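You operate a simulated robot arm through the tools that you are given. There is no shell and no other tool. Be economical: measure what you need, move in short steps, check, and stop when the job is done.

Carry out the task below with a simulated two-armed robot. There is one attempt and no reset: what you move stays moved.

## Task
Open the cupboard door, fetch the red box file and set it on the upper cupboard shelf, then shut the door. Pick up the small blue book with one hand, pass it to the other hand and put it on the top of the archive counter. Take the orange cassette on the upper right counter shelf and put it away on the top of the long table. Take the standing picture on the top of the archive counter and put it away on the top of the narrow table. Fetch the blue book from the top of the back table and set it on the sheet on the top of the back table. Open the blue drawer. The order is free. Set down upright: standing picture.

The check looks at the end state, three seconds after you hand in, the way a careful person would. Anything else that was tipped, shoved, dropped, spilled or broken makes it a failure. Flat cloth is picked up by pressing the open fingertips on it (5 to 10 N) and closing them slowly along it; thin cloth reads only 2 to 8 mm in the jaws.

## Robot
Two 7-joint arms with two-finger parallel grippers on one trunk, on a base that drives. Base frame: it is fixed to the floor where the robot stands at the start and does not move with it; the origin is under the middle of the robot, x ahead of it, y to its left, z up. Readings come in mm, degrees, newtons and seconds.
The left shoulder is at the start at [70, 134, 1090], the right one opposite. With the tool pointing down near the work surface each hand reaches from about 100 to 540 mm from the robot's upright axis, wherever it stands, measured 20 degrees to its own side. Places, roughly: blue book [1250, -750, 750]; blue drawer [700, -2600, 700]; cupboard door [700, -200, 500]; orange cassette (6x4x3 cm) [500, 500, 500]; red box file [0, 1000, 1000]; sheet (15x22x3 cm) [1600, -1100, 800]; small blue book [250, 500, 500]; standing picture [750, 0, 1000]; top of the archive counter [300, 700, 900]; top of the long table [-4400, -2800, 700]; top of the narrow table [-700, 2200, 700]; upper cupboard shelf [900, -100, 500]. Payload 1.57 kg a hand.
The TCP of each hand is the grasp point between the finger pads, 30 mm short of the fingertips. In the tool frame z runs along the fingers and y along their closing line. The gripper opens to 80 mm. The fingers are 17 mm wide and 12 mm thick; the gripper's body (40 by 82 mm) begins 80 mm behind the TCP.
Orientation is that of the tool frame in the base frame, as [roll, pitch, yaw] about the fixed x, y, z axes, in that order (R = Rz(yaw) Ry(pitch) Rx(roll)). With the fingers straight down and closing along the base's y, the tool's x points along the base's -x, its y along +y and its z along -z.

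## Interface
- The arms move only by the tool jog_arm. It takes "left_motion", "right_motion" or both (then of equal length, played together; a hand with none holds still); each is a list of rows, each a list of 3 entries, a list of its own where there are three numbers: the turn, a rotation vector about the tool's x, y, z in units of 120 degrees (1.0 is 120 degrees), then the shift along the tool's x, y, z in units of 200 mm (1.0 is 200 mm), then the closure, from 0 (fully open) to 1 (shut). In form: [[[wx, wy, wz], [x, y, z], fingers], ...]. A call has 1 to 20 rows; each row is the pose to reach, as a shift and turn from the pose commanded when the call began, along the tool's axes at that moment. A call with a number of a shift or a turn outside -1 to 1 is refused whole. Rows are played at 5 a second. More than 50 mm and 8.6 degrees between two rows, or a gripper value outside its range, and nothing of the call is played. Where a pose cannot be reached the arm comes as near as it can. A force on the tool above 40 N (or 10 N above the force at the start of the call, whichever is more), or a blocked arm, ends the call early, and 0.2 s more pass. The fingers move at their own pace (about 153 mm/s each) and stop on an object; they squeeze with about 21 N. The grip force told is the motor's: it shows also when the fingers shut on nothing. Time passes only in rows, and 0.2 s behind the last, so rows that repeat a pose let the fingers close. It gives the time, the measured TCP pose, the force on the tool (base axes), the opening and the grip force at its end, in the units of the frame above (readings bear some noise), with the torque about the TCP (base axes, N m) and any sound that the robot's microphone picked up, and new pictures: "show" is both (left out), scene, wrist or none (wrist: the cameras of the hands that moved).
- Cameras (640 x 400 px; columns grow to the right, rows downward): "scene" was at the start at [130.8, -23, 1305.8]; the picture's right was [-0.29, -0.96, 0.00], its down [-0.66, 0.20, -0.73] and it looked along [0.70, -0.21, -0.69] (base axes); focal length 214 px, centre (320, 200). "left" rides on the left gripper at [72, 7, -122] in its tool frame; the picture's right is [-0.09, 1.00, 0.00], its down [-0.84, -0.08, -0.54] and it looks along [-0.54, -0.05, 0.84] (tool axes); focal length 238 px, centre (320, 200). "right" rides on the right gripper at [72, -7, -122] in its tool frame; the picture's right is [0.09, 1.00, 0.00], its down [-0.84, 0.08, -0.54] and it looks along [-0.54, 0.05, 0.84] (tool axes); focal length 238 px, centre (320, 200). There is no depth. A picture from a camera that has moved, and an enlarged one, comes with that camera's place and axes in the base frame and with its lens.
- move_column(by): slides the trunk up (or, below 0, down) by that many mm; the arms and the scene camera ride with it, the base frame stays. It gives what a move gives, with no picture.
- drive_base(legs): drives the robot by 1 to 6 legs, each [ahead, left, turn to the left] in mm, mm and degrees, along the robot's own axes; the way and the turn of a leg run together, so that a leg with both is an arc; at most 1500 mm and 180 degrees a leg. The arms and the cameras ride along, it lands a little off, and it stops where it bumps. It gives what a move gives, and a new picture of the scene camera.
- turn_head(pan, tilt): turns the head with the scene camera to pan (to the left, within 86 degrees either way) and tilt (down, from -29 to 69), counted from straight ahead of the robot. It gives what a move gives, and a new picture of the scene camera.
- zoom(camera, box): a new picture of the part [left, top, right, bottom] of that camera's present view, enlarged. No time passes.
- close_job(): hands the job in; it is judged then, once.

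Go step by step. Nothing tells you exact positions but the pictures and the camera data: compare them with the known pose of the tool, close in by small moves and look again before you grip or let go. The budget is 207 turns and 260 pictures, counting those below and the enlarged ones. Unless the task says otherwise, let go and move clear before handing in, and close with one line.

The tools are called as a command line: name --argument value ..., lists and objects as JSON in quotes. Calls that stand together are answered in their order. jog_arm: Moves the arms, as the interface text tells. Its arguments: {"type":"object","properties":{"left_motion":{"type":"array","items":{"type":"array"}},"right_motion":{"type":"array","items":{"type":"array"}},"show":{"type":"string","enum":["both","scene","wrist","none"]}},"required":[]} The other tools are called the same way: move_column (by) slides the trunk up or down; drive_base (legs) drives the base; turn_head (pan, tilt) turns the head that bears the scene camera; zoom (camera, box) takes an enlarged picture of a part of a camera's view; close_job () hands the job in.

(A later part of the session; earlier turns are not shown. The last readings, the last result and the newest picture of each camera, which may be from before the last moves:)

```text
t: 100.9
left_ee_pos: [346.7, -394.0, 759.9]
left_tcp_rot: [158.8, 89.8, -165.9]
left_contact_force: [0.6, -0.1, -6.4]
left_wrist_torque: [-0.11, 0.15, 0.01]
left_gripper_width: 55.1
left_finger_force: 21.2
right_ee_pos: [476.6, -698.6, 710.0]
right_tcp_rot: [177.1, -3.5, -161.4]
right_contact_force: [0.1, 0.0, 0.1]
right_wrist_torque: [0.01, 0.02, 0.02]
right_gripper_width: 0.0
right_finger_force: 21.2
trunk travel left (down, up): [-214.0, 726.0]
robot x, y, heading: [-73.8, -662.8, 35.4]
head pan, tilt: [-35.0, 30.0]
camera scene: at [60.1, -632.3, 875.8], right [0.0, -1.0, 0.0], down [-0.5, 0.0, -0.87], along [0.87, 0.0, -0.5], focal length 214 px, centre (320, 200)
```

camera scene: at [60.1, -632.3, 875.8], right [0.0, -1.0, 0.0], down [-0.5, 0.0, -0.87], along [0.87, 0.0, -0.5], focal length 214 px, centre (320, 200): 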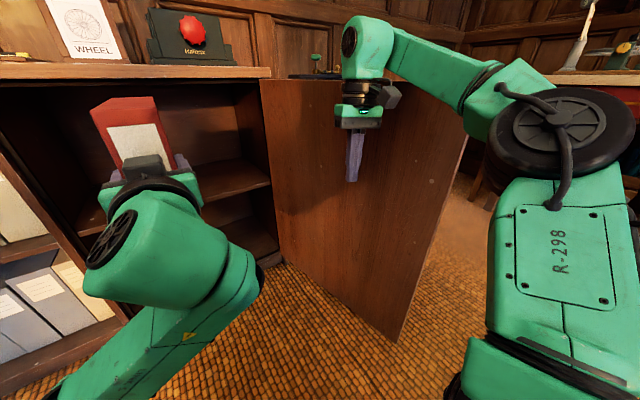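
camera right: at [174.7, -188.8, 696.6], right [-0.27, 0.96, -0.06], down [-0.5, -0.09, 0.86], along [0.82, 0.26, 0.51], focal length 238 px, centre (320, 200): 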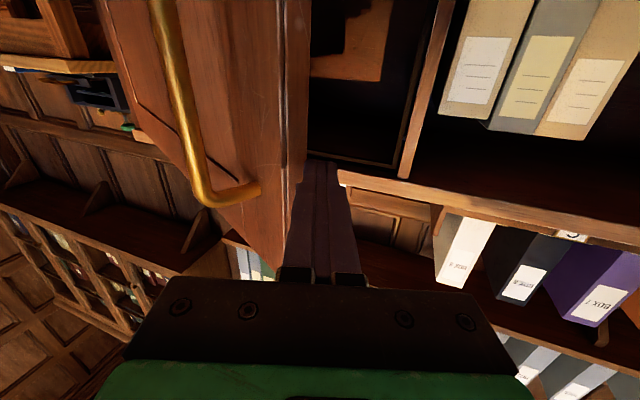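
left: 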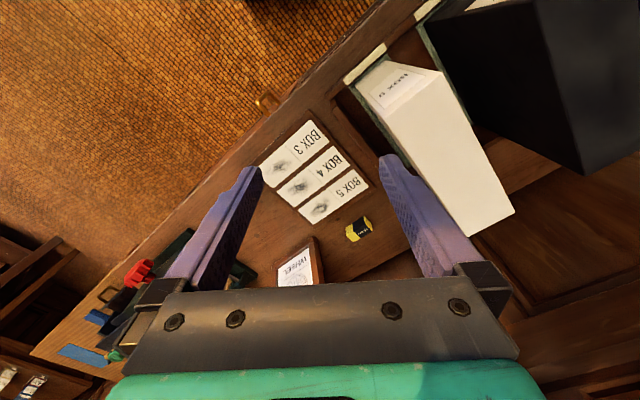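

The door is now at about 113°. Continuing.

drive_base --legs '[[15, -40, 0], [20, -40, 0], [25, -40, 0], [30, -40, 0], [35, -40, 0]]'

```text
t: 102.3
left_ee_pos: [412.2, -432.0, 759.2]
left_tcp_rot: [168.5, 89.5, -156.2]
left_contact_force: [-0.3, 1.1, -6.9]
left_wrist_torque: [-0.11, 0.16, 0.0]
left_gripper_width: 54.6
left_finger_force: 20.8
right_ee_pos: [534.2, -733.4, 716.0]
right_tcp_rot: [177.1, -3.5, -160.6]
right_contact_force: [-0.4, 0.2, 0.0]
right_wrist_torque: [-0.04, -0.01, -0.01]
right_gripper_width: 0.0
right_finger_force: 20.7
trunk travel left (down, up): [-214.0, 726.0]
robot x, y, heading: [-9.0, -701.9, 35.1]
head pan, tilt: [-35.0, 30.0]
stopped in leg 2: the force on the tool passed its limit at 80 N (the readings are from after the stop); the commanded pose is now the measured one
camera scene: at [122.3, -670.5, 876.2], right [0.0, -1.0, 0.0], down [-0.5, 0.0, -0.87], along [0.87, 0.0, -0.5], focal length 214 px, centre (320, 200)
```

scene: 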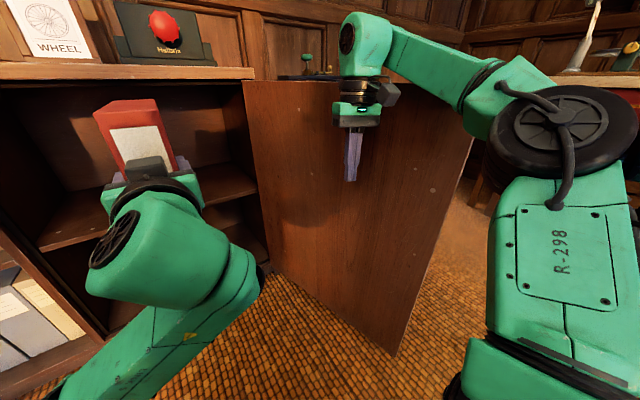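

drive_base --legs '[[10, -35, 0], [12, -35, 0], [15, -35, 0], [18, -35, 0], [22, -35, 0], [25, -35, 0]]'

```text
t: 103.0
left_ee_pos: [414.3, -434.5, 757.2]
left_tcp_rot: [169.8, 89.3, -154.8]
left_contact_force: [0.3, 0.2, -7.3]
left_wrist_torque: [-0.11, 0.17, 0.0]
left_gripper_width: 55.1
left_finger_force: 20.5
right_ee_pos: [533.8, -732.9, 717.9]
right_tcp_rot: [177.0, -3.9, -160.1]
right_contact_force: [-2.3, 3.1, 2.2]
right_wrist_torque: [-0.34, -0.42, 0.0]
right_gripper_width: 0.1
right_finger_force: 21.1
trunk travel left (down, up): [-214.0, 726.0]
robot x, y, heading: [-3.2, -703.7, 35.3]
head pan, tilt: [-35.0, 30.0]
stopped in leg 1: the force on the tool passed its limit at 68 N (the readings are from after the stop); the commanded pose is now the measured one
camera scene: at [125.6, -673.4, 876.4], right [0.01, -1.0, 0.0], down [-0.5, 0.0, -0.87], along [0.87, 0.0, -0.5], focal length 214 px, centre (320, 200)
```

scene: 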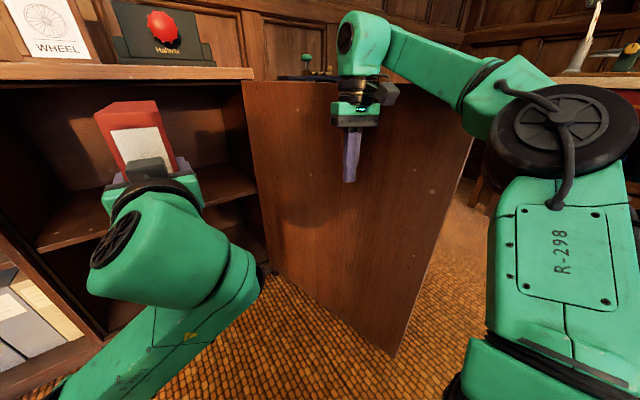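

The door has reached its stop at about 115°. Now I'll position for placing: shift left, turn 10° right, lower a bit, and look.

drive_base --legs '[[0, 365, 0], [0, 0, -10]]'

move_column --by -70

turn_head --pan -8 --tilt 20

```text
t: 106.1
left_ee_pos: [243.9, -212.0, 757.2]
left_tcp_rot: [157.0, 89.2, -177.5]
left_contact_force: [0.1, 0.5, -6.5]
left_wrist_torque: [-0.11, 0.21, 0.02]
left_gripper_width: 54.9
left_finger_force: 21.0
right_ee_pos: [310.0, -528.1, 712.3]
right_tcp_rot: [176.9, -4.3, -170.1]
right_contact_force: [0.4, 0.1, 1.1]
right_wrist_torque: [0.03, 0.04, -0.03]
right_gripper_width: 0.0
right_finger_force: 20.5
trunk travel left (down, up): [-214.0, 726.0]
robot x, y, heading: [-220.7, -402.4, 25.4]
head pan, tilt: [-35.0, 30.0]
camera scene: at [-81.8, -397.2, 875.9], right [-0.17, -0.99, 0.0], down [-0.49, 0.08, -0.87], along [0.85, -0.15, -0.5], focal length 214 px, centre (320, 200)
```

scene: 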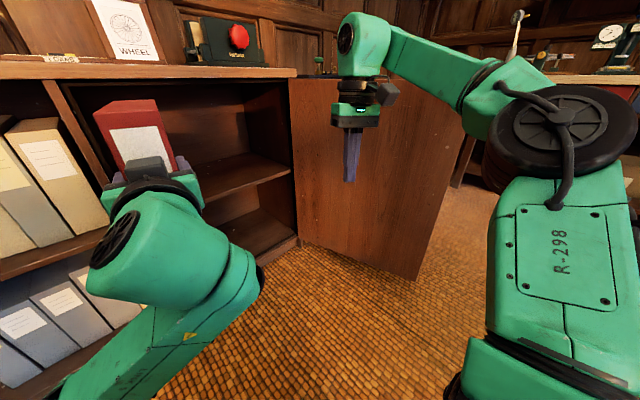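

```text
t: 107.2
left_ee_pos: [243.3, -212.7, 686.5]
left_tcp_rot: [158.2, 89.3, -176.5]
left_contact_force: [0.3, 0.0, -7.6]
left_wrist_torque: [-0.13, 0.18, 0.04]
left_gripper_width: 55.0
left_finger_force: 21.5
right_ee_pos: [309.6, -526.2, 643.9]
right_tcp_rot: [177.0, -4.3, -170.1]
right_contact_force: [0.3, 0.1, 0.1]
right_wrist_torque: [0.03, -0.02, 0.01]
right_gripper_width: 0.0
right_finger_force: 20.7
trunk travel left (down, up): [-144.0, 796.0]
robot x, y, heading: [-219.6, -402.3, 25.3]
head pan, tilt: [-35.0, 30.0]
```

```text
t: 108.1
left_ee_pos: [243.7, -211.6, 686.8]
left_tcp_rot: [157.8, 89.3, -176.8]
left_contact_force: [0.2, 0.5, -6.7]
left_wrist_torque: [-0.06, 0.14, 0.02]
left_gripper_width: 54.7
left_finger_force: 21.2
right_ee_pos: [309.3, -526.4, 645.2]
right_tcp_rot: [176.8, -4.4, -170.1]
right_contact_force: [0.6, 0.5, -0.2]
right_wrist_torque: [-0.02, -0.04, 0.0]
right_gripper_width: 0.1
right_finger_force: 20.7
trunk travel left (down, up): [-144.0, 796.0]
robot x, y, heading: [-217.3, -406.2, 25.3]
head pan, tilt: [-8.0, 20.0]
camera scene: at [-82.1, -354.3, 821.9], right [0.3, -0.95, 0.0], down [-0.33, -0.1, -0.94], along [0.9, 0.28, -0.34], focal length 214 px, centre (320, 200)
```

scene: 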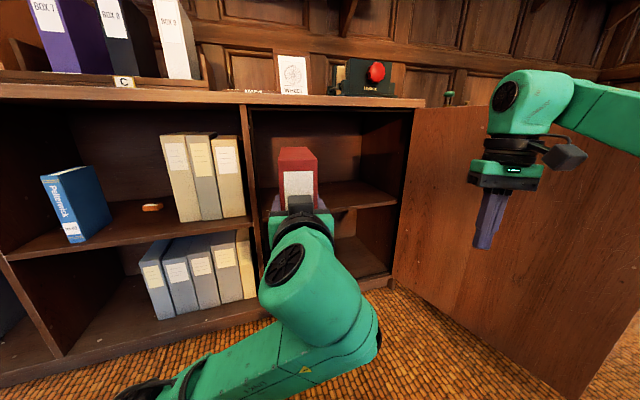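

zoom --camera "scene" --box '[230, 90, 430, 215]'

```text
3.20 times, centred on (330, 152) of scene
camera zoom: at [-82.1, -354.3, 821.9], right [0.3, -0.95, 0.0], down [-0.33, -0.1, -0.94], along [0.9, 0.28, -0.34], focal length 686 px, centre (288, 352)
```

zoom: 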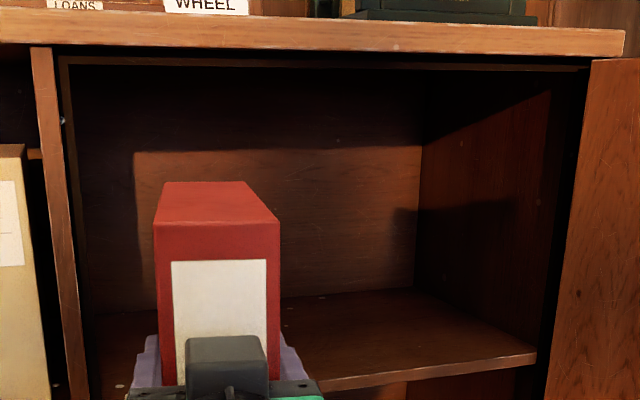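

The shelf top is at z≈523, interior s≈255–800, n≈420–760. The path is clear, so drive in.

drive_base --legs '[[200, 0, 0], [165, 0, 0]]'

zoom --camera "left" --box '[0, 0, 640, 400]'

```text
t: 110.7
left_ee_pos: [575.2, -59.1, 685.7]
left_tcp_rot: [158.1, 89.2, -176.6]
left_contact_force: [-0.3, -0.2, -8.2]
left_wrist_torque: [-0.09, 0.18, -0.01]
left_gripper_width: 54.7
left_finger_force: 20.8
right_ee_pos: [639.1, -373.7, 644.3]
right_tcp_rot: [177.0, -4.3, -170.3]
right_contact_force: [0.3, 0.9, 0.1]
right_wrist_torque: [0.0, -0.02, 0.0]
right_gripper_width: 0.1
right_finger_force: 21.1
trunk travel left (down, up): [-144.0, 796.0]
robot x, y, heading: [112.2, -246.8, 25.2]
head pan, tilt: [-8.0, 20.0]
camera scene: at [248.3, -199.6, 821.9], right [0.29, -0.96, 0.0], down [-0.33, -0.1, -0.94], along [0.9, 0.28, -0.34], focal length 214 px, centre (320, 200)
```

scene: 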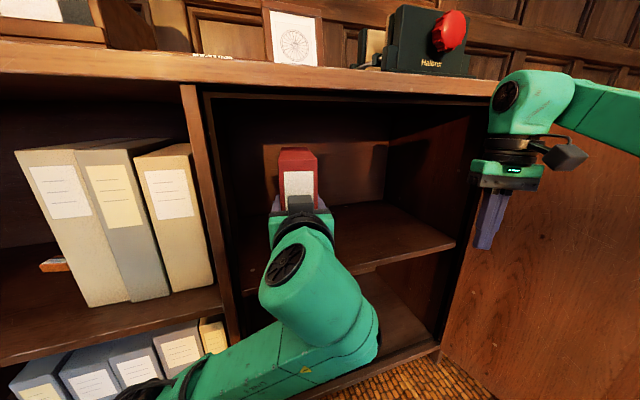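

```text
1.00 times, centred on (320, 200) of left (not enlarged: the box is as wide or as high as the picture)
camera zoom: at [460.5, -105.1, 616.4], right [-0.42, 0.9, 0.1], down [-0.45, -0.3, 0.84], along [0.79, 0.31, 0.53], focal length 238 px, centre (320, 200)
```

zoom: 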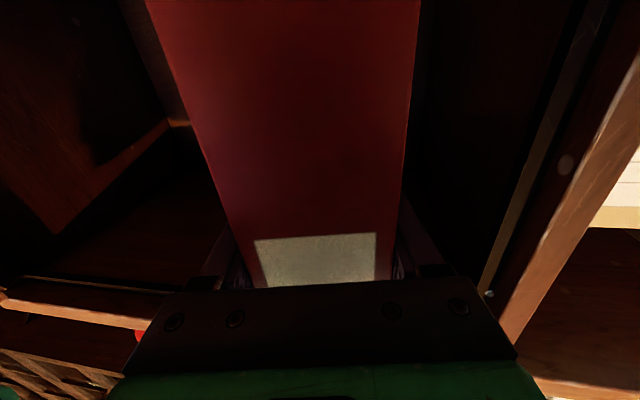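

The box is entering the cupboard with clear space around it. I'll extend the arm 75 mm.

jog_arm --left_motion '[[[0, 0, 0], [0, 0, 0.1], 1], [[0, 0, 0], [0, 0, 0.2], 1], [[0, 0, 0], [0, 0, 0.3], 1], [[0, 0, 0], [0, 0, 0.375], 1]]' --show "scene"

move_column --by -38

```text
t: 111.7
left_ee_pos: [644.7, -26.3, 686.2]
left_tcp_rot: [159.1, 89.2, -175.7]
left_contact_force: [0.1, -0.7, -7.3]
left_wrist_torque: [-0.05, 0.17, 0.02]
left_gripper_width: 54.8
left_finger_force: 21.0
right_ee_pos: [639.8, -374.4, 643.4]
right_tcp_rot: [177.0, -4.2, -170.3]
right_contact_force: [-0.4, 0.2, 0.8]
right_wrist_torque: [-0.02, 0.01, 0.02]
right_gripper_width: 0.0
right_finger_force: 20.9
trunk travel left (down, up): [-144.0, 796.0]
robot x, y, heading: [115.1, -246.0, 24.9]
head pan, tilt: [-8.0, 20.0]
camera scene: at [248.3, -199.5, 821.9], right [0.29, -0.96, 0.0], down [-0.33, -0.1, -0.94], along [0.9, 0.28, -0.34], focal length 214 px, centre (320, 200)
```

scene: 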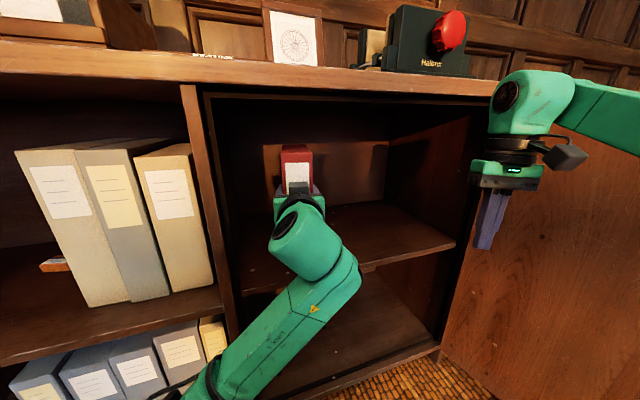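

```text
t: 112.5
left_ee_pos: [643.0, -28.1, 648.4]
left_tcp_rot: [158.5, 89.3, -176.3]
left_contact_force: [-0.2, -0.1, -7.6]
left_wrist_torque: [-0.09, 0.2, 0.01]
left_gripper_width: 54.7
left_finger_force: 20.9
right_ee_pos: [639.3, -373.3, 607.0]
right_tcp_rot: [177.0, -4.3, -170.4]
right_contact_force: [0.3, -0.1, 0.4]
right_wrist_torque: [-0.02, 0.02, 0.01]
right_gripper_width: 0.0
right_finger_force: 20.8
trunk travel left (down, up): [-106.0, 834.0]
robot x, y, heading: [110.2, -250.9, 25.2]
head pan, tilt: [-8.0, 20.0]
```

move_column --by -8

move_column --by -6

zoom --camera "scene" --box '[200, 120, 400, 245]'

```text
t: 113.1
left_ee_pos: [644.2, -27.3, 640.4]
left_tcp_rot: [158.4, 89.3, -176.6]
left_contact_force: [-1.0, -0.7, -7.0]
left_wrist_torque: [-0.08, 0.2, -0.03]
left_gripper_width: 54.9
left_finger_force: 21.7
right_ee_pos: [639.5, -373.6, 598.5]
right_tcp_rot: [176.9, -4.3, -170.2]
right_contact_force: [-0.3, -0.6, 0.2]
right_wrist_torque: [-0.01, -0.04, -0.02]
right_gripper_width: 0.0
right_finger_force: 21.2
trunk travel left (down, up): [-98.0, 842.0]
robot x, y, heading: [110.0, -248.2, 25.2]
head pan, tilt: [-8.0, 20.0]
```

```text
t: 113.7
left_ee_pos: [643.3, -27.9, 634.4]
left_tcp_rot: [158.4, 89.2, -176.4]
left_contact_force: [0.5, 0.1, -7.1]
left_wrist_torque: [-0.09, 0.22, 0.03]
left_gripper_width: 54.7
left_finger_force: 20.5
right_ee_pos: [640.6, -373.7, 591.6]
right_tcp_rot: [176.8, -4.3, -170.2]
right_contact_force: [0.2, 0.1, 0.3]
right_wrist_torque: [0.01, 0.01, 0.02]
right_gripper_width: 0.0
right_finger_force: 20.9
trunk travel left (down, up): [-92.0, 848.0]
robot x, y, heading: [109.2, -248.3, 25.1]
head pan, tilt: [-8.0, 20.0]
```

```text
3.20 times, centred on (300, 182) of scene
camera zoom: at [248.1, -199.6, 769.9], right [0.29, -0.96, 0.0], down [-0.33, -0.1, -0.94], along [0.9, 0.28, -0.34], focal length 686 px, centre (384, 256)
```

zoom: 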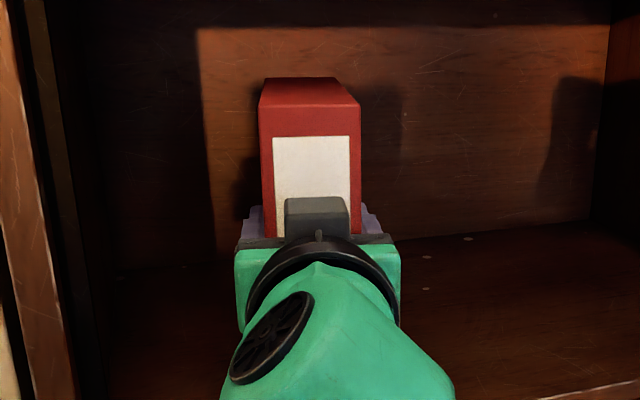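

move_column --by -5

move_column --by -4

move_column --by -4

```text
t: 114.2
left_ee_pos: [643.7, -27.8, 629.4]
left_tcp_rot: [158.6, 89.4, -176.2]
left_contact_force: [0.0, 0.5, -7.4]
left_wrist_torque: [-0.11, 0.21, -0.01]
left_gripper_width: 54.6
left_finger_force: 21.0
right_ee_pos: [639.7, -374.1, 586.8]
right_tcp_rot: [176.9, -4.3, -170.3]
right_contact_force: [0.0, -0.4, 0.7]
right_wrist_torque: [0.01, -0.01, 0.01]
right_gripper_width: 0.0
right_finger_force: 21.2
trunk travel left (down, up): [-87.0, 853.0]
robot x, y, heading: [112.2, -251.3, 25.2]
head pan, tilt: [-8.0, 20.0]
```

```text
t: 114.7
left_ee_pos: [643.0, -28.1, 624.5]
left_tcp_rot: [158.5, 89.2, -176.3]
left_contact_force: [0.1, 0.1, -7.6]
left_wrist_torque: [-0.13, 0.21, -0.02]
left_gripper_width: 54.7
left_finger_force: 20.3
right_ee_pos: [638.7, -374.5, 583.2]
right_tcp_rot: [176.9, -4.3, -170.4]
right_contact_force: [0.2, 0.4, 0.8]
right_wrist_torque: [-0.01, 0.01, 0.02]
right_gripper_width: 0.0
right_finger_force: 21.3
trunk travel left (down, up): [-83.0, 857.0]
robot x, y, heading: [110.5, -246.9, 25.0]
head pan, tilt: [-8.0, 20.0]
```

```text
t: 115.3
left_ee_pos: [643.7, -27.8, 620.7]
left_tcp_rot: [158.6, 89.1, -176.3]
left_contact_force: [-0.4, 0.7, -7.4]
left_wrist_torque: [-0.08, 0.18, 0.04]
left_gripper_width: 54.8
left_finger_force: 20.9
right_ee_pos: [639.2, -374.8, 580.4]
right_tcp_rot: [176.9, -4.2, -170.3]
right_contact_force: [-0.7, -0.4, 0.0]
right_wrist_torque: [0.01, -0.01, -0.02]
right_gripper_width: 0.1
right_finger_force: 21.3
trunk travel left (down, up): [-79.0, 861.0]
robot x, y, heading: [109.4, -249.1, 25.2]
head pan, tilt: [-8.0, 20.0]
```

move_column --by -4

move_column --by -4

move_column --by -4

```text
t: 115.8
left_ee_pos: [645.2, -27.0, 617.4]
left_tcp_rot: [158.6, 89.2, -176.3]
left_contact_force: [0.6, 1.0, -7.3]
left_wrist_torque: [-0.07, 0.15, 0.0]
left_gripper_width: 54.8
left_finger_force: 21.0
right_ee_pos: [639.7, -374.0, 574.4]
right_tcp_rot: [176.9, -4.3, -170.2]
right_contact_force: [0.2, -0.6, -0.1]
right_wrist_torque: [-0.03, -0.01, -0.01]
right_gripper_width: 0.0
right_finger_force: 20.9
trunk travel left (down, up): [-75.0, 865.0]
robot x, y, heading: [109.5, -248.7, 25.2]
head pan, tilt: [-8.0, 20.0]
```

```text
t: 116.3
left_ee_pos: [642.0, -27.5, 615.4]
left_tcp_rot: [150.7, 89.4, 175.9]
left_contact_force: [0.7, 1.5, -0.1]
left_wrist_torque: [0.24, -0.82, 0.1]
left_gripper_width: 55.2
left_finger_force: 20.8
right_ee_pos: [639.7, -373.1, 572.0]
right_tcp_rot: [176.8, -4.2, -170.3]
right_contact_force: [0.3, 0.6, -1.3]
right_wrist_torque: [0.01, 0.0, -0.01]
right_gripper_width: 0.0
right_finger_force: 20.5
trunk travel left (down, up): [-71.0, 869.0]
robot x, y, heading: [109.1, -247.7, 25.0]
head pan, tilt: [-8.0, 20.0]
```

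```text
t: 116.9
left_ee_pos: [641.3, -27.2, 613.4]
left_tcp_rot: [142.5, 89.8, 167.7]
left_contact_force: [3.4, 2.8, 19.2]
left_wrist_torque: [-0.38, 0.31, -0.08]
left_gripper_width: 55.2
left_finger_force: 20.7
right_ee_pos: [639.6, -375.4, 569.5]
right_tcp_rot: [176.8, -4.2, -170.4]
right_contact_force: [-0.5, 0.3, -0.1]
right_wrist_torque: [0.02, 0.02, 0.0]
right_gripper_width: 0.0
right_finger_force: 21.6
trunk travel left (down, up): [-67.0, 873.0]
robot x, y, heading: [111.6, -250.0, 25.0]
head pan, tilt: [-8.0, 20.0]
```

Contact with the shelf. I'll ease up slightly, release, and back out.

move_column --by 3

jog_arm --left_motion '[[[0, 0, 0], [0, 0, 0], 0.7], [[0, 0, 0], [0, 0, 0], 0.4], [[0, 0, 0], [0, 0, 0], 0], [[0, 0, 0], [0, 0, 0], 0], [[0, 0, 0], [0, 0, -0.15], 0], [[0, 0, 0], [0, 0, -0.3], 0], [[0, 0, 0], [0, 0, -0.45], 0]]' --show "scene"

```text
t: 117.4
left_ee_pos: [641.4, -28.5, 612.6]
left_tcp_rot: [154.1, 89.4, 179.2]
left_contact_force: [-5.5, -1.2, 5.1]
left_wrist_torque: [0.15, -0.65, 0.07]
left_gripper_width: 55.0
left_finger_force: 20.6
right_ee_pos: [637.6, -374.4, 572.7]
right_tcp_rot: [176.8, -4.1, -170.3]
right_contact_force: [0.5, -0.2, 0.8]
right_wrist_torque: [0.03, -0.02, 0.01]
right_gripper_width: 0.1
right_finger_force: 20.7
trunk travel left (down, up): [-70.0, 870.0]
robot x, y, heading: [115.7, -248.4, 25.3]
head pan, tilt: [-8.0, 20.0]
```

```text
t: 119.0
left_ee_pos: [560.6, -64.1, 612.3]
left_tcp_rot: [158.2, 89.3, -176.7]
left_contact_force: [0.3, 1.0, 0.5]
left_wrist_torque: [-0.02, 0.03, 0.02]
left_gripper_width: 80.0
left_finger_force: 0.1
right_ee_pos: [639.6, -373.6, 571.3]
right_tcp_rot: [176.8, -4.2, -170.3]
right_contact_force: [0.0, -0.8, 0.0]
right_wrist_torque: [0.01, 0.0, -0.02]
right_gripper_width: 0.0
right_finger_force: 20.7
trunk travel left (down, up): [-70.0, 870.0]
robot x, y, heading: [112.8, -245.6, 25.5]
head pan, tilt: [-8.0, 20.0]
camera scene: at [247.4, -199.9, 748.1], right [0.29, -0.96, 0.0], down [-0.33, -0.1, -0.94], along [0.9, 0.28, -0.34], focal length 214 px, centre (320, 200)
```

scene: 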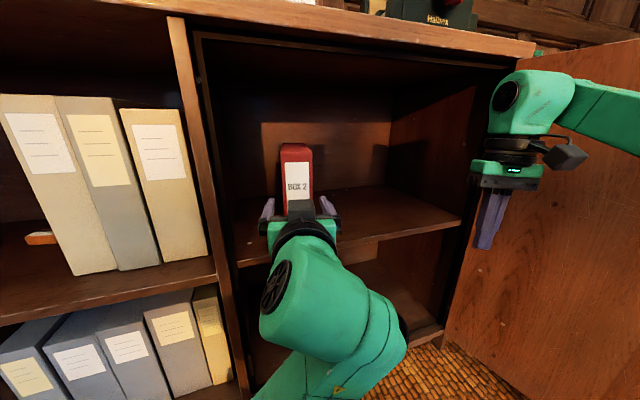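

The box stands on the upper shelf. I'll back away and tuck the left arm.

drive_base --legs '[[-400, 0, 0]]'

jog_arm --left_motion '[[[0, 0.03, 0], [0, 0.1, -0.1], 0], [[0, 0.1, 0], [-0.1, 0.2, -0.2], 0], [[0, 0.17, 0], [-0.2, 0.3, -0.3], 0], [[0, 0.24, 0], [-0.3, 0.4, -0.4], 0], [[0, 0.31, 0], [-0.4, 0.5, -0.5], 0], [[0, 0.38, 0], [-0.5, 0.6, -0.5], 0], [[0, 0.45, 0], [-0.5, 0.7, -0.5], 0], [[0, 0.52, 0], [-0.5, 0.8, -0.5], 0], [[0, 0.59, 0], [-0.5, 0.9, -0.5], 0], [[0, 0.65, 0], [-0.5, 0.95, -0.5], 0], [[0, 0.7, 0], [-0.5, 0.95, -0.5], 0], [[0, 0.75, 0], [-0.5, 0.95, -0.5], 0]]' --show "scene"

zoom --camera "scene" --box '[220, 80, 460, 230]'

```text
t: 121.5
left_ee_pos: [203.5, -232.6, 612.7]
left_tcp_rot: [156.2, 89.3, -179.0]
left_contact_force: [0.1, 0.1, 0.0]
left_wrist_torque: [-0.02, -0.01, -0.03]
left_gripper_width: 80.2
left_finger_force: 0.1
right_ee_pos: [281.1, -543.3, 569.5]
right_tcp_rot: [176.8, -4.2, -170.5]
right_contact_force: [0.5, 0.4, -0.9]
right_wrist_torque: [-0.01, -0.02, 0.02]
right_gripper_width: 0.0
right_finger_force: 21.3
trunk travel left (down, up): [-70.0, 870.0]
robot x, y, heading: [-245.5, -416.4, 24.6]
head pan, tilt: [-8.0, 20.0]
camera scene: at [-110.1, -367.1, 748.1], right [0.29, -0.96, 0.0], down [-0.33, -0.1, -0.94], along [0.9, 0.27, -0.34], focal length 214 px, centre (320, 200)
```

scene: 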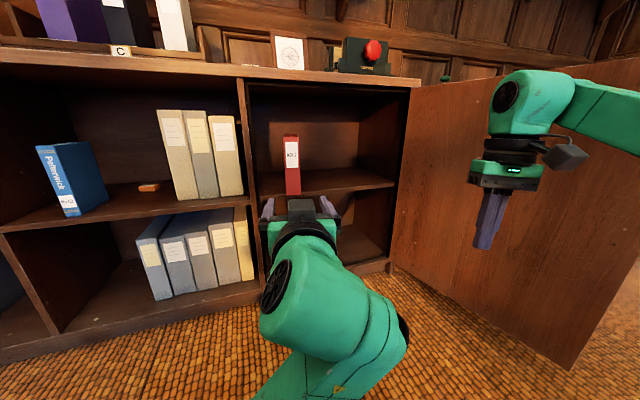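

```text
t: 124.0
left_ee_pos: [6.8, -55.2, 646.5]
left_tcp_rot: [179.6, -0.6, -155.2]
left_contact_force: [-0.2, -0.1, 0.0]
left_wrist_torque: [-0.01, -0.03, -0.04]
left_gripper_width: 80.0
left_finger_force: 0.0
left hand out of reach, approached as far as the arm can: row 3, 4, 5, 6, 7, 8, 9, 10, 11, 12
right_ee_pos: [280.0, -544.0, 570.3]
right_tcp_rot: [176.9, -4.2, -170.6]
right_contact_force: [0.0, -0.8, -0.3]
right_wrist_torque: [0.04, -0.02, 0.03]
right_gripper_width: 0.0
right_finger_force: 20.7
trunk travel left (down, up): [-70.0, 870.0]
robot x, y, heading: [-248.0, -417.1, 24.8]
head pan, tilt: [-8.0, 20.0]
camera scene: at [-126.4, -347.1, 790.9], right [0.54, -0.84, 0.0], down [0.1, 0.07, -0.99], along [0.83, 0.54, 0.12], focal length 214 px, centre (320, 200)
```

scene: 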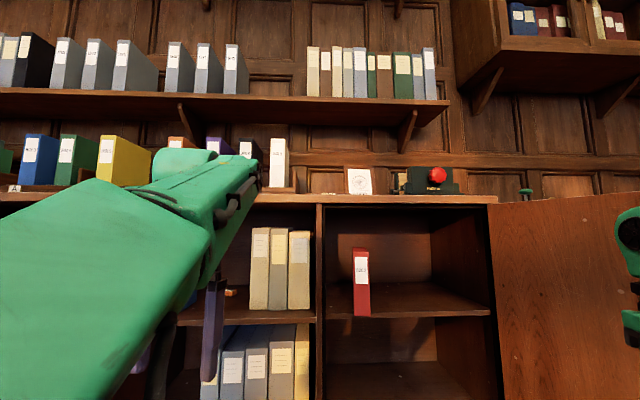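

```text
2.67 times, centred on (340, 155) of scene
camera zoom: at [-126.4, -347.1, 790.9], right [0.54, -0.84, 0.0], down [0.1, 0.07, -0.99], along [0.83, 0.54, 0.12], focal length 572 px, centre (267, 320)
```

zoom: 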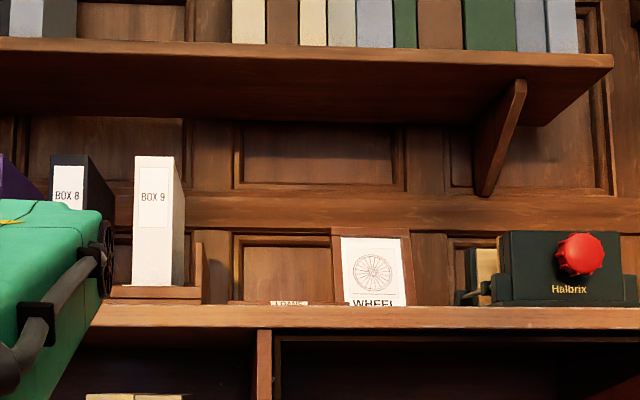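

The red file stands on the upper shelf. My left arm has brushed the head because the hand is too high relative to its shoulder, so I'll lower the hand.

jog_arm --left_motion '[[[0, 0, 0], [0, 0, 0.15], 0], [[0, 0, 0], [0, 0, 0.3], 0], [[0, 0, 0], [0, 0, 0.45], 0], [[0, 0, 0], [0, 0, 0.6], 0], [[0, 0, 0], [0, 0, 0.75], 0], [[0, 0, 0], [0, 0, 0.9], 0]]' --show "none"

move_column --by 150

turn_head --pan -40 --tilt 35

```text
t: 125.5
left_ee_pos: [7.6, 21.5, 492.8]
left_tcp_rot: [-179.7, -0.2, -154.8]
left_contact_force: [-0.7, -0.6, 0.0]
left_wrist_torque: [0.0, 0.0, -0.01]
left_gripper_width: 80.0
left_finger_force: 0.1
left hand out of reach, approached as far as the arm can: row 1, 2, 3, 4, 5, 6
right_ee_pos: [281.3, -542.6, 570.2]
right_tcp_rot: [176.8, -4.2, -170.6]
right_contact_force: [-1.0, -0.1, -0.5]
right_wrist_torque: [0.01, -0.03, 0.02]
right_gripper_width: 0.0
right_finger_force: 21.2
trunk travel left (down, up): [-70.0, 870.0]
robot x, y, heading: [-248.3, -414.1, 24.8]
head pan, tilt: [-8.0, 20.0]
```

```text
t: 127.2
left_ee_pos: [7.8, 21.6, 640.7]
left_tcp_rot: [-179.6, -0.7, -154.8]
left_contact_force: [0.1, 0.4, -0.5]
left_wrist_torque: [-0.03, 0.02, -0.03]
left_gripper_width: 80.0
left_finger_force: 0.1
right_ee_pos: [280.6, -542.9, 720.4]
right_tcp_rot: [176.9, -4.3, -170.6]
right_contact_force: [0.4, -0.5, -0.8]
right_wrist_torque: [0.02, 0.02, 0.01]
right_gripper_width: 0.0
right_finger_force: 20.3
trunk travel left (down, up): [-220.0, 720.0]
robot x, y, heading: [-250.9, -415.6, 24.7]
head pan, tilt: [-8.0, 20.0]
```

```text
t: 128.2
left_ee_pos: [6.3, 21.7, 641.3]
left_tcp_rot: [-179.6, -0.6, -154.9]
left_contact_force: [0.0, -0.1, 1.0]
left_wrist_torque: [0.0, -0.01, -0.02]
left_gripper_width: 80.2
left_finger_force: 0.1
right_ee_pos: [280.2, -542.7, 720.6]
right_tcp_rot: [176.8, -4.2, -170.5]
right_contact_force: [-0.2, -0.8, -1.1]
right_wrist_torque: [0.0, 0.03, 0.02]
right_gripper_width: 0.2
right_finger_force: 21.2
trunk travel left (down, up): [-220.0, 720.0]
robot x, y, heading: [-249.2, -410.0, 25.0]
head pan, tilt: [-40.0, 35.0]
camera scene: at [-114.2, -417.0, 874.3], right [-0.26, -0.97, 0.0], down [-0.55, 0.15, -0.82], along [0.79, -0.21, -0.57], focal length 214 px, centre (320, 200)
```

scene: 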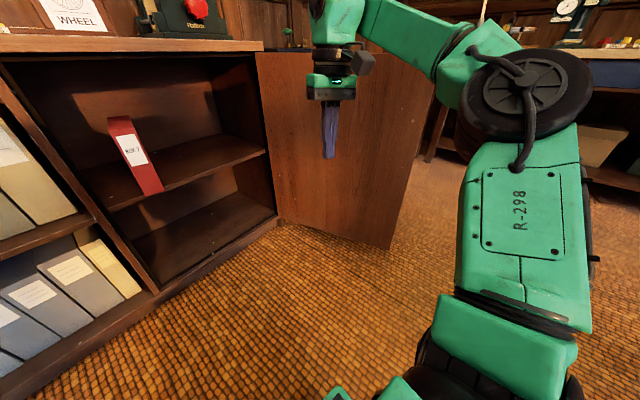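

Door edge is at about (s 1079, n −121). I'll raise the trunk so the right hand can pass over the door (top ≈865), square up, and drive right with the hand above it.

move_column --by 230

drive_base --legs '[[0, 0, 10], [-45, -400, 0]]'

turn_head --pan -60 --tilt 40

```text
t: 130.6
left_ee_pos: [8.9, 22.8, 872.0]
left_tcp_rot: [-179.6, -0.6, -154.8]
left_contact_force: [-0.8, -0.2, -0.7]
left_wrist_torque: [0.02, 0.01, 0.02]
left_gripper_width: 79.8
left_finger_force: 0.0
right_ee_pos: [281.4, -542.6, 949.7]
right_tcp_rot: [176.8, -4.3, -170.6]
right_contact_force: [-0.2, -0.2, 0.2]
right_wrist_torque: [0.0, 0.02, -0.01]
right_gripper_width: 0.0
right_finger_force: 21.3
trunk travel left (down, up): [-450.0, 490.0]
robot x, y, heading: [-246.8, -415.9, 24.8]
head pan, tilt: [-40.0, 35.0]
```

```text
t: 133.8
left_ee_pos: [117.5, -292.7, 870.4]
left_tcp_rot: [-179.6, -0.5, -144.9]
left_contact_force: [-0.5, -0.2, 0.7]
left_wrist_torque: [0.03, 0.01, 0.04]
left_gripper_width: 80.1
left_finger_force: 0.2
right_ee_pos: [482.9, -801.2, 950.4]
right_tcp_rot: [176.8, -4.1, -160.8]
right_contact_force: [-0.1, 0.3, 0.2]
right_wrist_torque: [0.03, -0.03, 0.02]
right_gripper_width: 0.0
right_finger_force: 21.1
trunk travel left (down, up): [-450.0, 490.0]
robot x, y, heading: [-58.6, -764.7, 34.5]
head pan, tilt: [-40.0, 35.0]
camera scene: at [72.2, -745.7, 1104.2], right [-0.09, -1.0, 0.0], down [-0.57, 0.05, -0.82], along [0.82, -0.07, -0.57], focal length 214 px, centre (320, 200)
```

scene: 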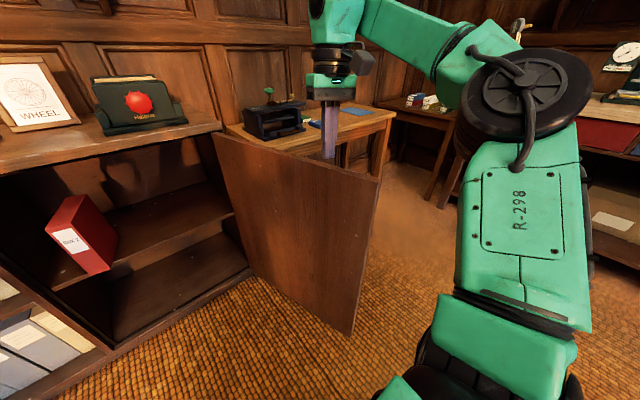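

```text
t: 134.6
left_ee_pos: [117.4, -291.9, 871.3]
left_tcp_rot: [-179.4, -0.6, -144.9]
left_contact_force: [0.2, -0.1, -0.5]
left_wrist_torque: [0.01, 0.04, 0.01]
left_gripper_width: 80.1
left_finger_force: 0.1
right_ee_pos: [481.5, -801.0, 951.1]
right_tcp_rot: [176.8, -4.2, -160.7]
right_contact_force: [-0.5, 0.0, 0.1]
right_wrist_torque: [0.01, 0.0, -0.01]
right_gripper_width: 0.0
right_finger_force: 21.1
trunk travel left (down, up): [-450.0, 490.0]
robot x, y, heading: [-55.5, -766.4, 34.8]
head pan, tilt: [-60.0, 40.0]
camera scene: at [61.2, -773.4, 1096.7], right [-0.43, -0.9, 0.0], down [-0.58, 0.27, -0.77], along [0.69, -0.33, -0.64], focal length 214 px, centre (320, 200)
```

scene: 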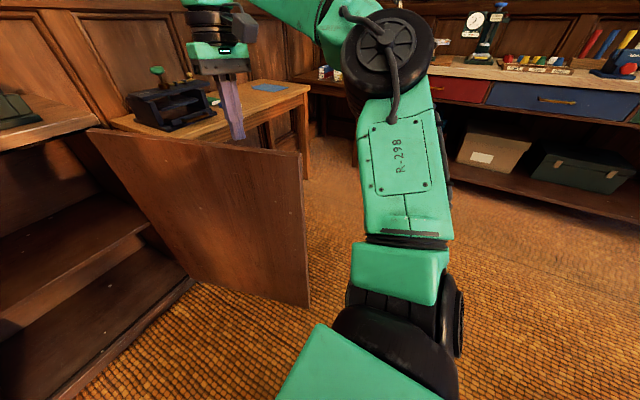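

drive_base --legs '[[0, -225, 0]]'

```text
t: 136.3
left_ee_pos: [242.8, -474.8, 871.2]
left_tcp_rot: [-179.5, -0.6, -144.5]
left_contact_force: [-0.3, 0.1, -0.7]
left_wrist_torque: [0.0, -0.04, 0.0]
left_gripper_width: 80.4
left_finger_force: 0.0
right_ee_pos: [610.7, -981.7, 949.8]
right_tcp_rot: [176.8, -4.1, -160.4]
right_contact_force: [-0.5, -0.6, 0.3]
right_wrist_torque: [0.0, -0.02, -0.01]
right_gripper_width: 0.0
right_finger_force: 21.3
trunk travel left (down, up): [-450.0, 490.0]
robot x, y, heading: [71.9, -948.7, 35.1]
head pan, tilt: [-60.0, 40.0]
camera scene: at [189.1, -956.3, 1096.7], right [-0.42, -0.91, 0.0], down [-0.58, 0.27, -0.77], along [0.69, -0.32, -0.64], focal length 214 px, centre (320, 200)
```

scene: 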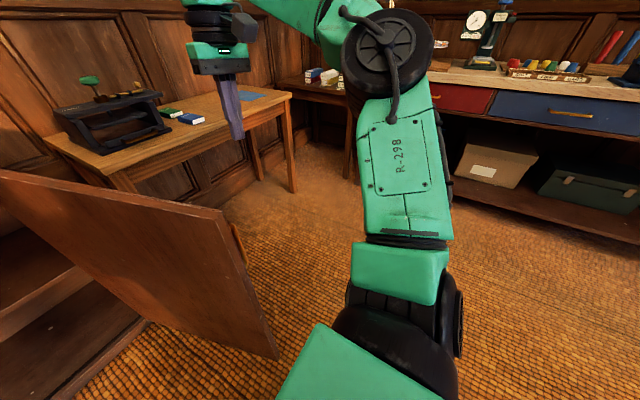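

The hand has passed over the door and is on its outer side. I'll lower it so the fingers overlap the door's top and drive left to swing it shut.

move_column --by -118

drive_base --legs '[[0, 50, 0], [0, 40, 0], [0, 60, 0], [0, 80, 0], [0, 80, 0]]'

```text
t: 137.8
left_ee_pos: [242.3, -474.0, 754.1]
left_tcp_rot: [-179.4, -0.6, -144.5]
left_contact_force: [0.5, -0.7, -0.6]
left_wrist_torque: [-0.03, 0.01, 0.01]
left_gripper_width: 80.1
left_finger_force: 0.0
right_ee_pos: [610.2, -981.1, 833.5]
right_tcp_rot: [177.0, -4.2, -160.4]
right_contact_force: [-0.2, 0.6, 0.0]
right_wrist_torque: [0.0, -0.02, 0.05]
right_gripper_width: 0.1
right_finger_force: 21.4
trunk travel left (down, up): [-332.0, 608.0]
robot x, y, heading: [72.0, -949.7, 35.1]
head pan, tilt: [-60.0, 40.0]
```

```text
t: 141.1
left_ee_pos: [60.2, -217.1, 752.9]
left_tcp_rot: [-179.3, -0.6, -144.4]
left_contact_force: [0.1, -0.1, 0.1]
left_wrist_torque: [-0.02, 0.0, -0.02]
left_gripper_width: 80.2
left_finger_force: 0.2
right_ee_pos: [430.1, -723.4, 832.7]
right_tcp_rot: [176.9, -4.1, -160.3]
right_contact_force: [-0.2, 0.7, -0.6]
right_wrist_torque: [-0.05, -0.01, -0.05]
right_gripper_width: 0.0
right_finger_force: 21.1
trunk travel left (down, up): [-332.0, 608.0]
robot x, y, heading: [-112.6, -689.4, 35.0]
head pan, tilt: [-60.0, 40.0]
camera scene: at [7.9, -698.2, 978.8], right [-0.42, -0.91, 0.0], down [-0.58, 0.27, -0.77], along [0.7, -0.32, -0.64], focal length 214 px, centre (320, 200)
```

scene: 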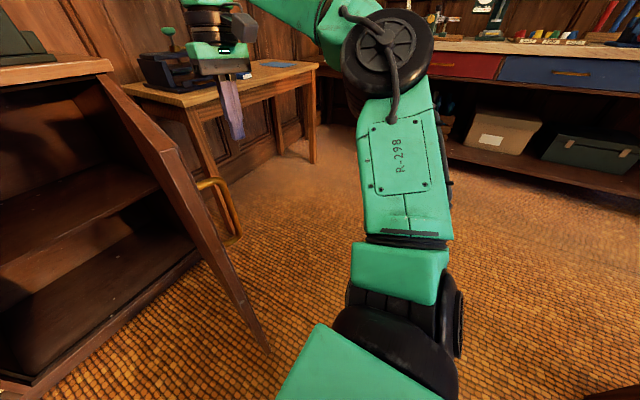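

The door is closing. Continuing left and forward along the arc.

drive_base --legs '[[0, 80, 0], [15, 80, 0], [30, 70, 0], [40, 70, 0]]'

```text
t: 144.1
left_ee_pos: [-41.8, 78.0, 752.8]
left_tcp_rot: [-179.3, -0.8, -144.4]
left_contact_force: [-0.2, 0.3, -0.3]
left_wrist_torque: [-0.04, 0.02, 0.01]
left_gripper_width: 80.0
left_finger_force: 0.1
right_ee_pos: [326.9, -429.3, 832.8]
right_tcp_rot: [176.9, -4.2, -160.3]
right_contact_force: [0.4, -0.6, 0.1]
right_wrist_torque: [0.0, 0.03, -0.04]
right_gripper_width: 0.1
right_finger_force: 21.7
trunk travel left (down, up): [-332.0, 608.0]
robot x, y, heading: [-213.5, -398.9, 35.3]
head pan, tilt: [-60.0, 40.0]
camera scene: at [-94.3, -403.8, 978.7], right [-0.42, -0.91, 0.0], down [-0.58, 0.27, -0.77], along [0.69, -0.32, -0.64], focal length 214 px, centre (320, 200)
```

scene: 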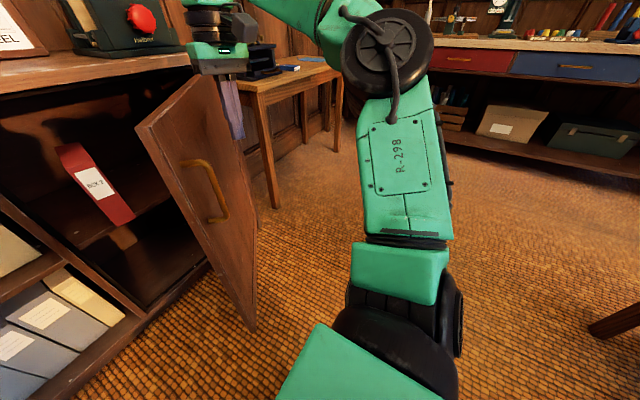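

I'll pull the left hand back, lower the right hand for the final push, and drive forward.

jog_arm --left_motion '[[[0, 0, 0], [0.15, 0, 0], 0], [[0, 0, 0], [0.3, 0, 0], 0], [[0, 0, 0], [0.45, 0, 0], 0], [[0, 0, 0], [0.6, 0, 0], 0]]' --show "none"

move_column --by -190

drive_base --legs '[[80, 25, 0], [80, 25, 0], [80, 20, 0], [50, 10, 0]]'

```text
t: 145.1
left_ee_pos: [-121.8, 53.5, 752.0]
left_tcp_rot: [-179.4, -0.7, -144.5]
left_contact_force: [0.0, -0.4, -0.5]
left_wrist_torque: [-0.01, 0.0, 0.0]
left_gripper_width: 80.0
left_finger_force: 0.0
left hand out of reach, approached as far as the arm can: row 1, 2, 3, 4
right_ee_pos: [328.0, -430.4, 833.1]
right_tcp_rot: [176.9, -4.3, -160.3]
right_contact_force: [0.7, 0.1, 0.1]
right_wrist_torque: [-0.01, 0.03, 0.01]
right_gripper_width: 0.1
right_finger_force: 20.8
trunk travel left (down, up): [-332.0, 608.0]
robot x, y, heading: [-215.4, -399.8, 35.1]
head pan, tilt: [-60.0, 40.0]
```

```text
t: 147.2
left_ee_pos: [-121.9, 53.6, 563.0]
left_tcp_rot: [-179.3, -0.7, -144.4]
left_contact_force: [-0.7, 0.6, 1.0]
left_wrist_torque: [0.02, -0.03, 0.0]
left_gripper_width: 79.9
left_finger_force: 0.0
right_ee_pos: [327.8, -429.8, 642.0]
right_tcp_rot: [176.8, -4.2, -160.4]
right_contact_force: [-0.7, -0.6, 0.9]
right_wrist_torque: [0.02, 0.01, 0.01]
right_gripper_width: 0.0
right_finger_force: 21.2
trunk travel left (down, up): [-142.0, 798.0]
robot x, y, heading: [-214.6, -401.3, 35.0]
head pan, tilt: [-60.0, 40.0]
```

```text
t: 150.2
left_ee_pos: [69.3, 284.5, 561.7]
left_tcp_rot: [-179.3, -0.7, -144.6]
left_contact_force: [0.2, -0.9, -0.4]
left_wrist_torque: [0.03, -0.01, -0.06]
left_gripper_width: 80.1
left_finger_force: 0.1
right_ee_pos: [517.7, -198.9, 642.1]
right_tcp_rot: [176.9, -4.3, -160.6]
right_contact_force: [1.1, -0.4, -0.3]
right_wrist_torque: [0.0, -0.01, 0.0]
right_gripper_width: 0.0
right_finger_force: 21.3
trunk travel left (down, up): [-142.0, 798.0]
robot x, y, heading: [-24.5, -169.3, 35.0]
head pan, tilt: [-60.0, 40.0]
camera scene: at [96.6, -173.1, 788.6], right [-0.42, -0.91, 0.0], down [-0.58, 0.27, -0.77], along [0.69, -0.32, -0.64], focal length 214 px, centre (320, 200)
```

scene: 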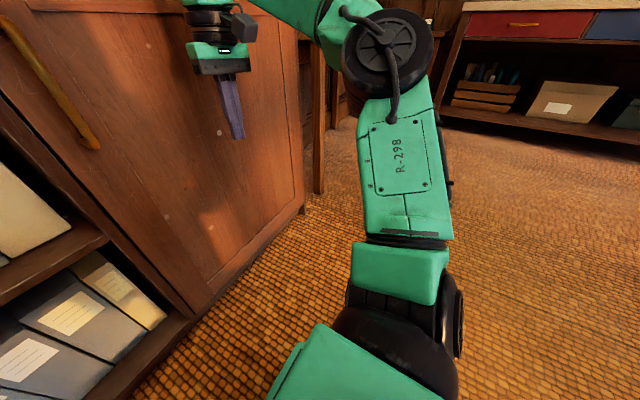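

drive_base --legs '[[50, 0, 0], [15, 0, 0], [15, 0, 0], [10, 0, 0], [10, 0, 0]]'

turn_head --pan -15 --tilt 40

```text
t: 152.3
left_ee_pos: [143.1, 335.3, 561.7]
left_tcp_rot: [-179.4, -0.8, -144.7]
left_contact_force: [-0.6, 0.2, -0.5]
left_wrist_torque: [-0.03, 0.01, -0.03]
left_gripper_width: 80.2
left_finger_force: 0.0
right_ee_pos: [590.9, -151.1, 637.4]
right_tcp_rot: [177.3, -5.1, -160.4]
right_contact_force: [-0.1, 0.3, 0.0]
right_wrist_torque: [-0.06, 0.03, 0.02]
right_gripper_width: 0.0
right_finger_force: 21.0
trunk travel left (down, up): [-142.0, 798.0]
robot x, y, heading: [45.1, -119.4, 35.1]
head pan, tilt: [-60.0, 40.0]
stopped in leg 4: the robot was blocked; the commanded pose is now the measured one
camera scene: at [169.5, -123.8, 787.8], right [-0.42, -0.91, 0.0], down [-0.58, 0.27, -0.76], along [0.69, -0.32, -0.65], focal length 214 px, centre (320, 200)
```

scene: 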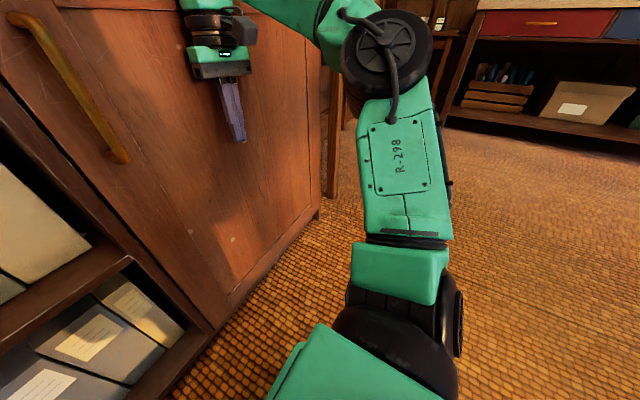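

```text
t: 153.4
left_ee_pos: [142.8, 333.4, 561.7]
left_tcp_rot: [-179.4, -0.9, -144.5]
left_contact_force: [-0.5, 0.2, 0.2]
left_wrist_torque: [-0.01, -0.01, -0.03]
left_gripper_width: 80.1
left_finger_force: 0.1
right_ee_pos: [589.6, -151.7, 636.6]
right_tcp_rot: [177.1, -5.2, -160.4]
right_contact_force: [-0.2, -0.9, -0.5]
right_wrist_torque: [0.01, 0.0, -0.02]
right_gripper_width: 0.0
right_finger_force: 20.9
trunk travel left (down, up): [-142.0, 798.0]
robot x, y, heading: [49.6, -114.9, 34.9]
head pan, tilt: [-15.0, 40.0]
camera scene: at [176.1, -112.7, 790.3], right [-0.28, -0.96, 0.0], down [-0.6, 0.18, -0.78], along [0.75, -0.22, -0.62], focal length 214 px, centre (320, 200)
```

scene: 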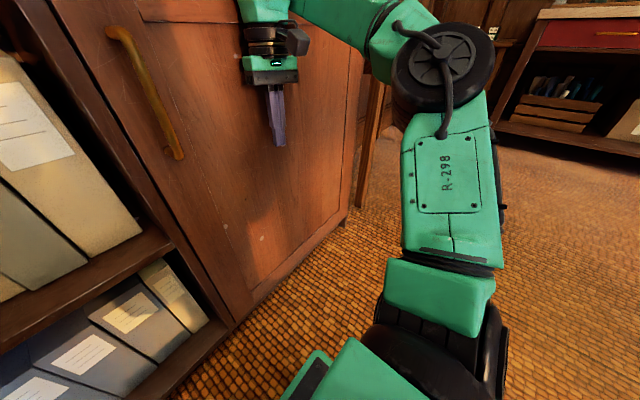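

The robot got blocked, presumably with the wrist at the counter edge. I'll back off, raise the trunk, lower the left hand relative to its shoulder, and inspect the door.

drive_base --legs '[[-400, 0, 0]]'

jog_arm --left_motion '[[[0, 0, 0], [-0.1, 0, 0.15], 0], [[0, 0, 0], [-0.2, 0, 0.3], 0], [[0, 0, 0], [-0.3, 0, 0.45], 0], [[0, 0, 0], [-0.4, 0, 0.6], 0], [[0, 0, 0], [-0.4, 0, 0.75], 0], [[0, 0, 0], [-0.4, 0, 0.9], 0]]' --show "none"

move_column --by 350

turn_head --pan -20 --tilt 35

```text
t: 155.9
left_ee_pos: [-183.9, 108.5, 562.2]
left_tcp_rot: [-179.2, -0.7, -144.5]
left_contact_force: [-0.4, -0.4, -0.2]
left_wrist_torque: [0.0, 0.01, 0.0]
left_gripper_width: 80.1
left_finger_force: 0.1
right_ee_pos: [263.8, -375.5, 642.5]
right_tcp_rot: [177.1, -4.4, -160.3]
right_contact_force: [-0.5, -0.4, -0.3]
right_wrist_torque: [-0.03, -0.03, 0.04]
right_gripper_width: 0.0
right_finger_force: 21.4
trunk travel left (down, up): [-142.0, 798.0]
robot x, y, heading: [-276.2, -342.3, 35.0]
head pan, tilt: [-15.0, 40.0]
camera scene: at [-150.5, -337.5, 791.9], right [-0.28, -0.96, 0.0], down [-0.59, 0.17, -0.79], along [0.76, -0.22, -0.61], focal length 214 px, centre (320, 200)
```

scene: 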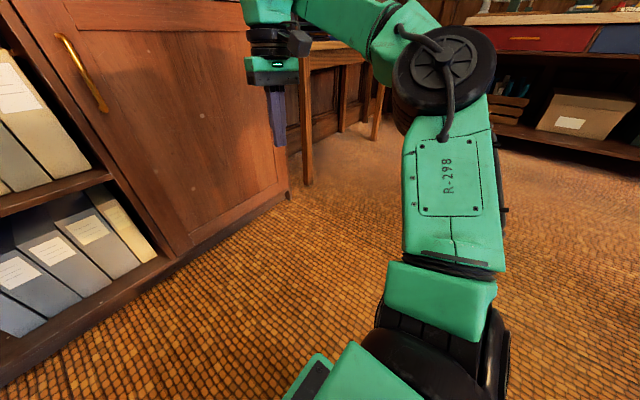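

```text
t: 157.3
left_ee_pos: [-121.3, 153.4, 379.7]
left_tcp_rot: [-178.7, -0.7, -144.0]
left_contact_force: [-0.4, -0.2, 0.4]
left_wrist_torque: [0.02, 0.01, 0.02]
left_gripper_width: 80.1
left_finger_force: 0.0
right_ee_pos: [264.5, -376.3, 642.4]
right_tcp_rot: [176.9, -4.4, -160.3]
right_contact_force: [0.2, 1.3, -0.9]
right_wrist_torque: [0.02, -0.06, 0.01]
right_gripper_width: 0.0
right_finger_force: 21.2
trunk travel left (down, up): [-142.0, 798.0]
robot x, y, heading: [-273.7, -345.5, 35.2]
head pan, tilt: [-15.0, 40.0]
```

```text
t: 160.7
left_ee_pos: [-121.4, 153.3, 731.1]
left_tcp_rot: [-178.7, -0.7, -144.0]
left_contact_force: [-0.3, 0.0, -0.4]
left_wrist_torque: [-0.02, 0.03, 0.0]
left_gripper_width: 80.2
left_finger_force: 0.0
right_ee_pos: [264.2, -375.7, 992.2]
right_tcp_rot: [177.0, -4.3, -160.2]
right_contact_force: [-0.4, 0.6, -0.5]
right_wrist_torque: [-0.01, -0.03, 0.03]
right_gripper_width: 0.0
right_finger_force: 20.9
trunk travel left (down, up): [-492.0, 448.0]
robot x, y, heading: [-277.7, -345.2, 35.1]
head pan, tilt: [-15.0, 40.0]
```

```text
t: 161.3
left_ee_pos: [-121.3, 154.0, 731.1]
left_tcp_rot: [-178.7, -0.7, -144.0]
left_contact_force: [0.4, 1.2, -0.2]
left_wrist_torque: [0.01, -0.04, -0.01]
left_gripper_width: 80.0
left_finger_force: 0.2
right_ee_pos: [264.5, -376.0, 991.1]
right_tcp_rot: [177.0, -4.4, -160.4]
right_contact_force: [-0.4, -0.3, -1.1]
right_wrist_torque: [0.01, -0.03, -0.01]
right_gripper_width: 0.0
right_finger_force: 20.6
trunk travel left (down, up): [-492.0, 448.0]
robot x, y, heading: [-274.3, -342.2, 35.0]
head pan, tilt: [-20.0, 35.0]
camera scene: at [-148.3, -290.7, 1146.2], right [0.26, -0.97, 0.0], down [-0.55, -0.15, -0.82], along [0.79, 0.21, -0.57], focal length 214 px, centre (320, 200)
```

scene: 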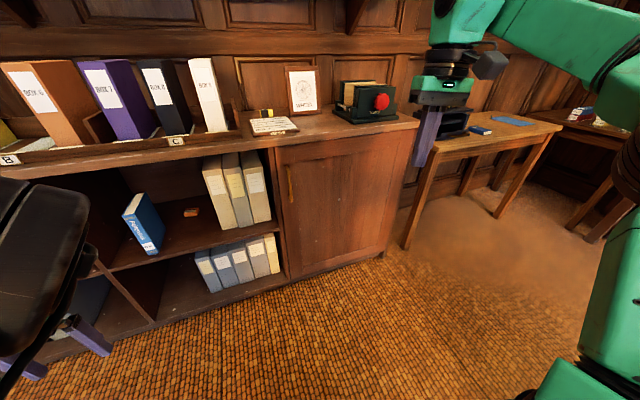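

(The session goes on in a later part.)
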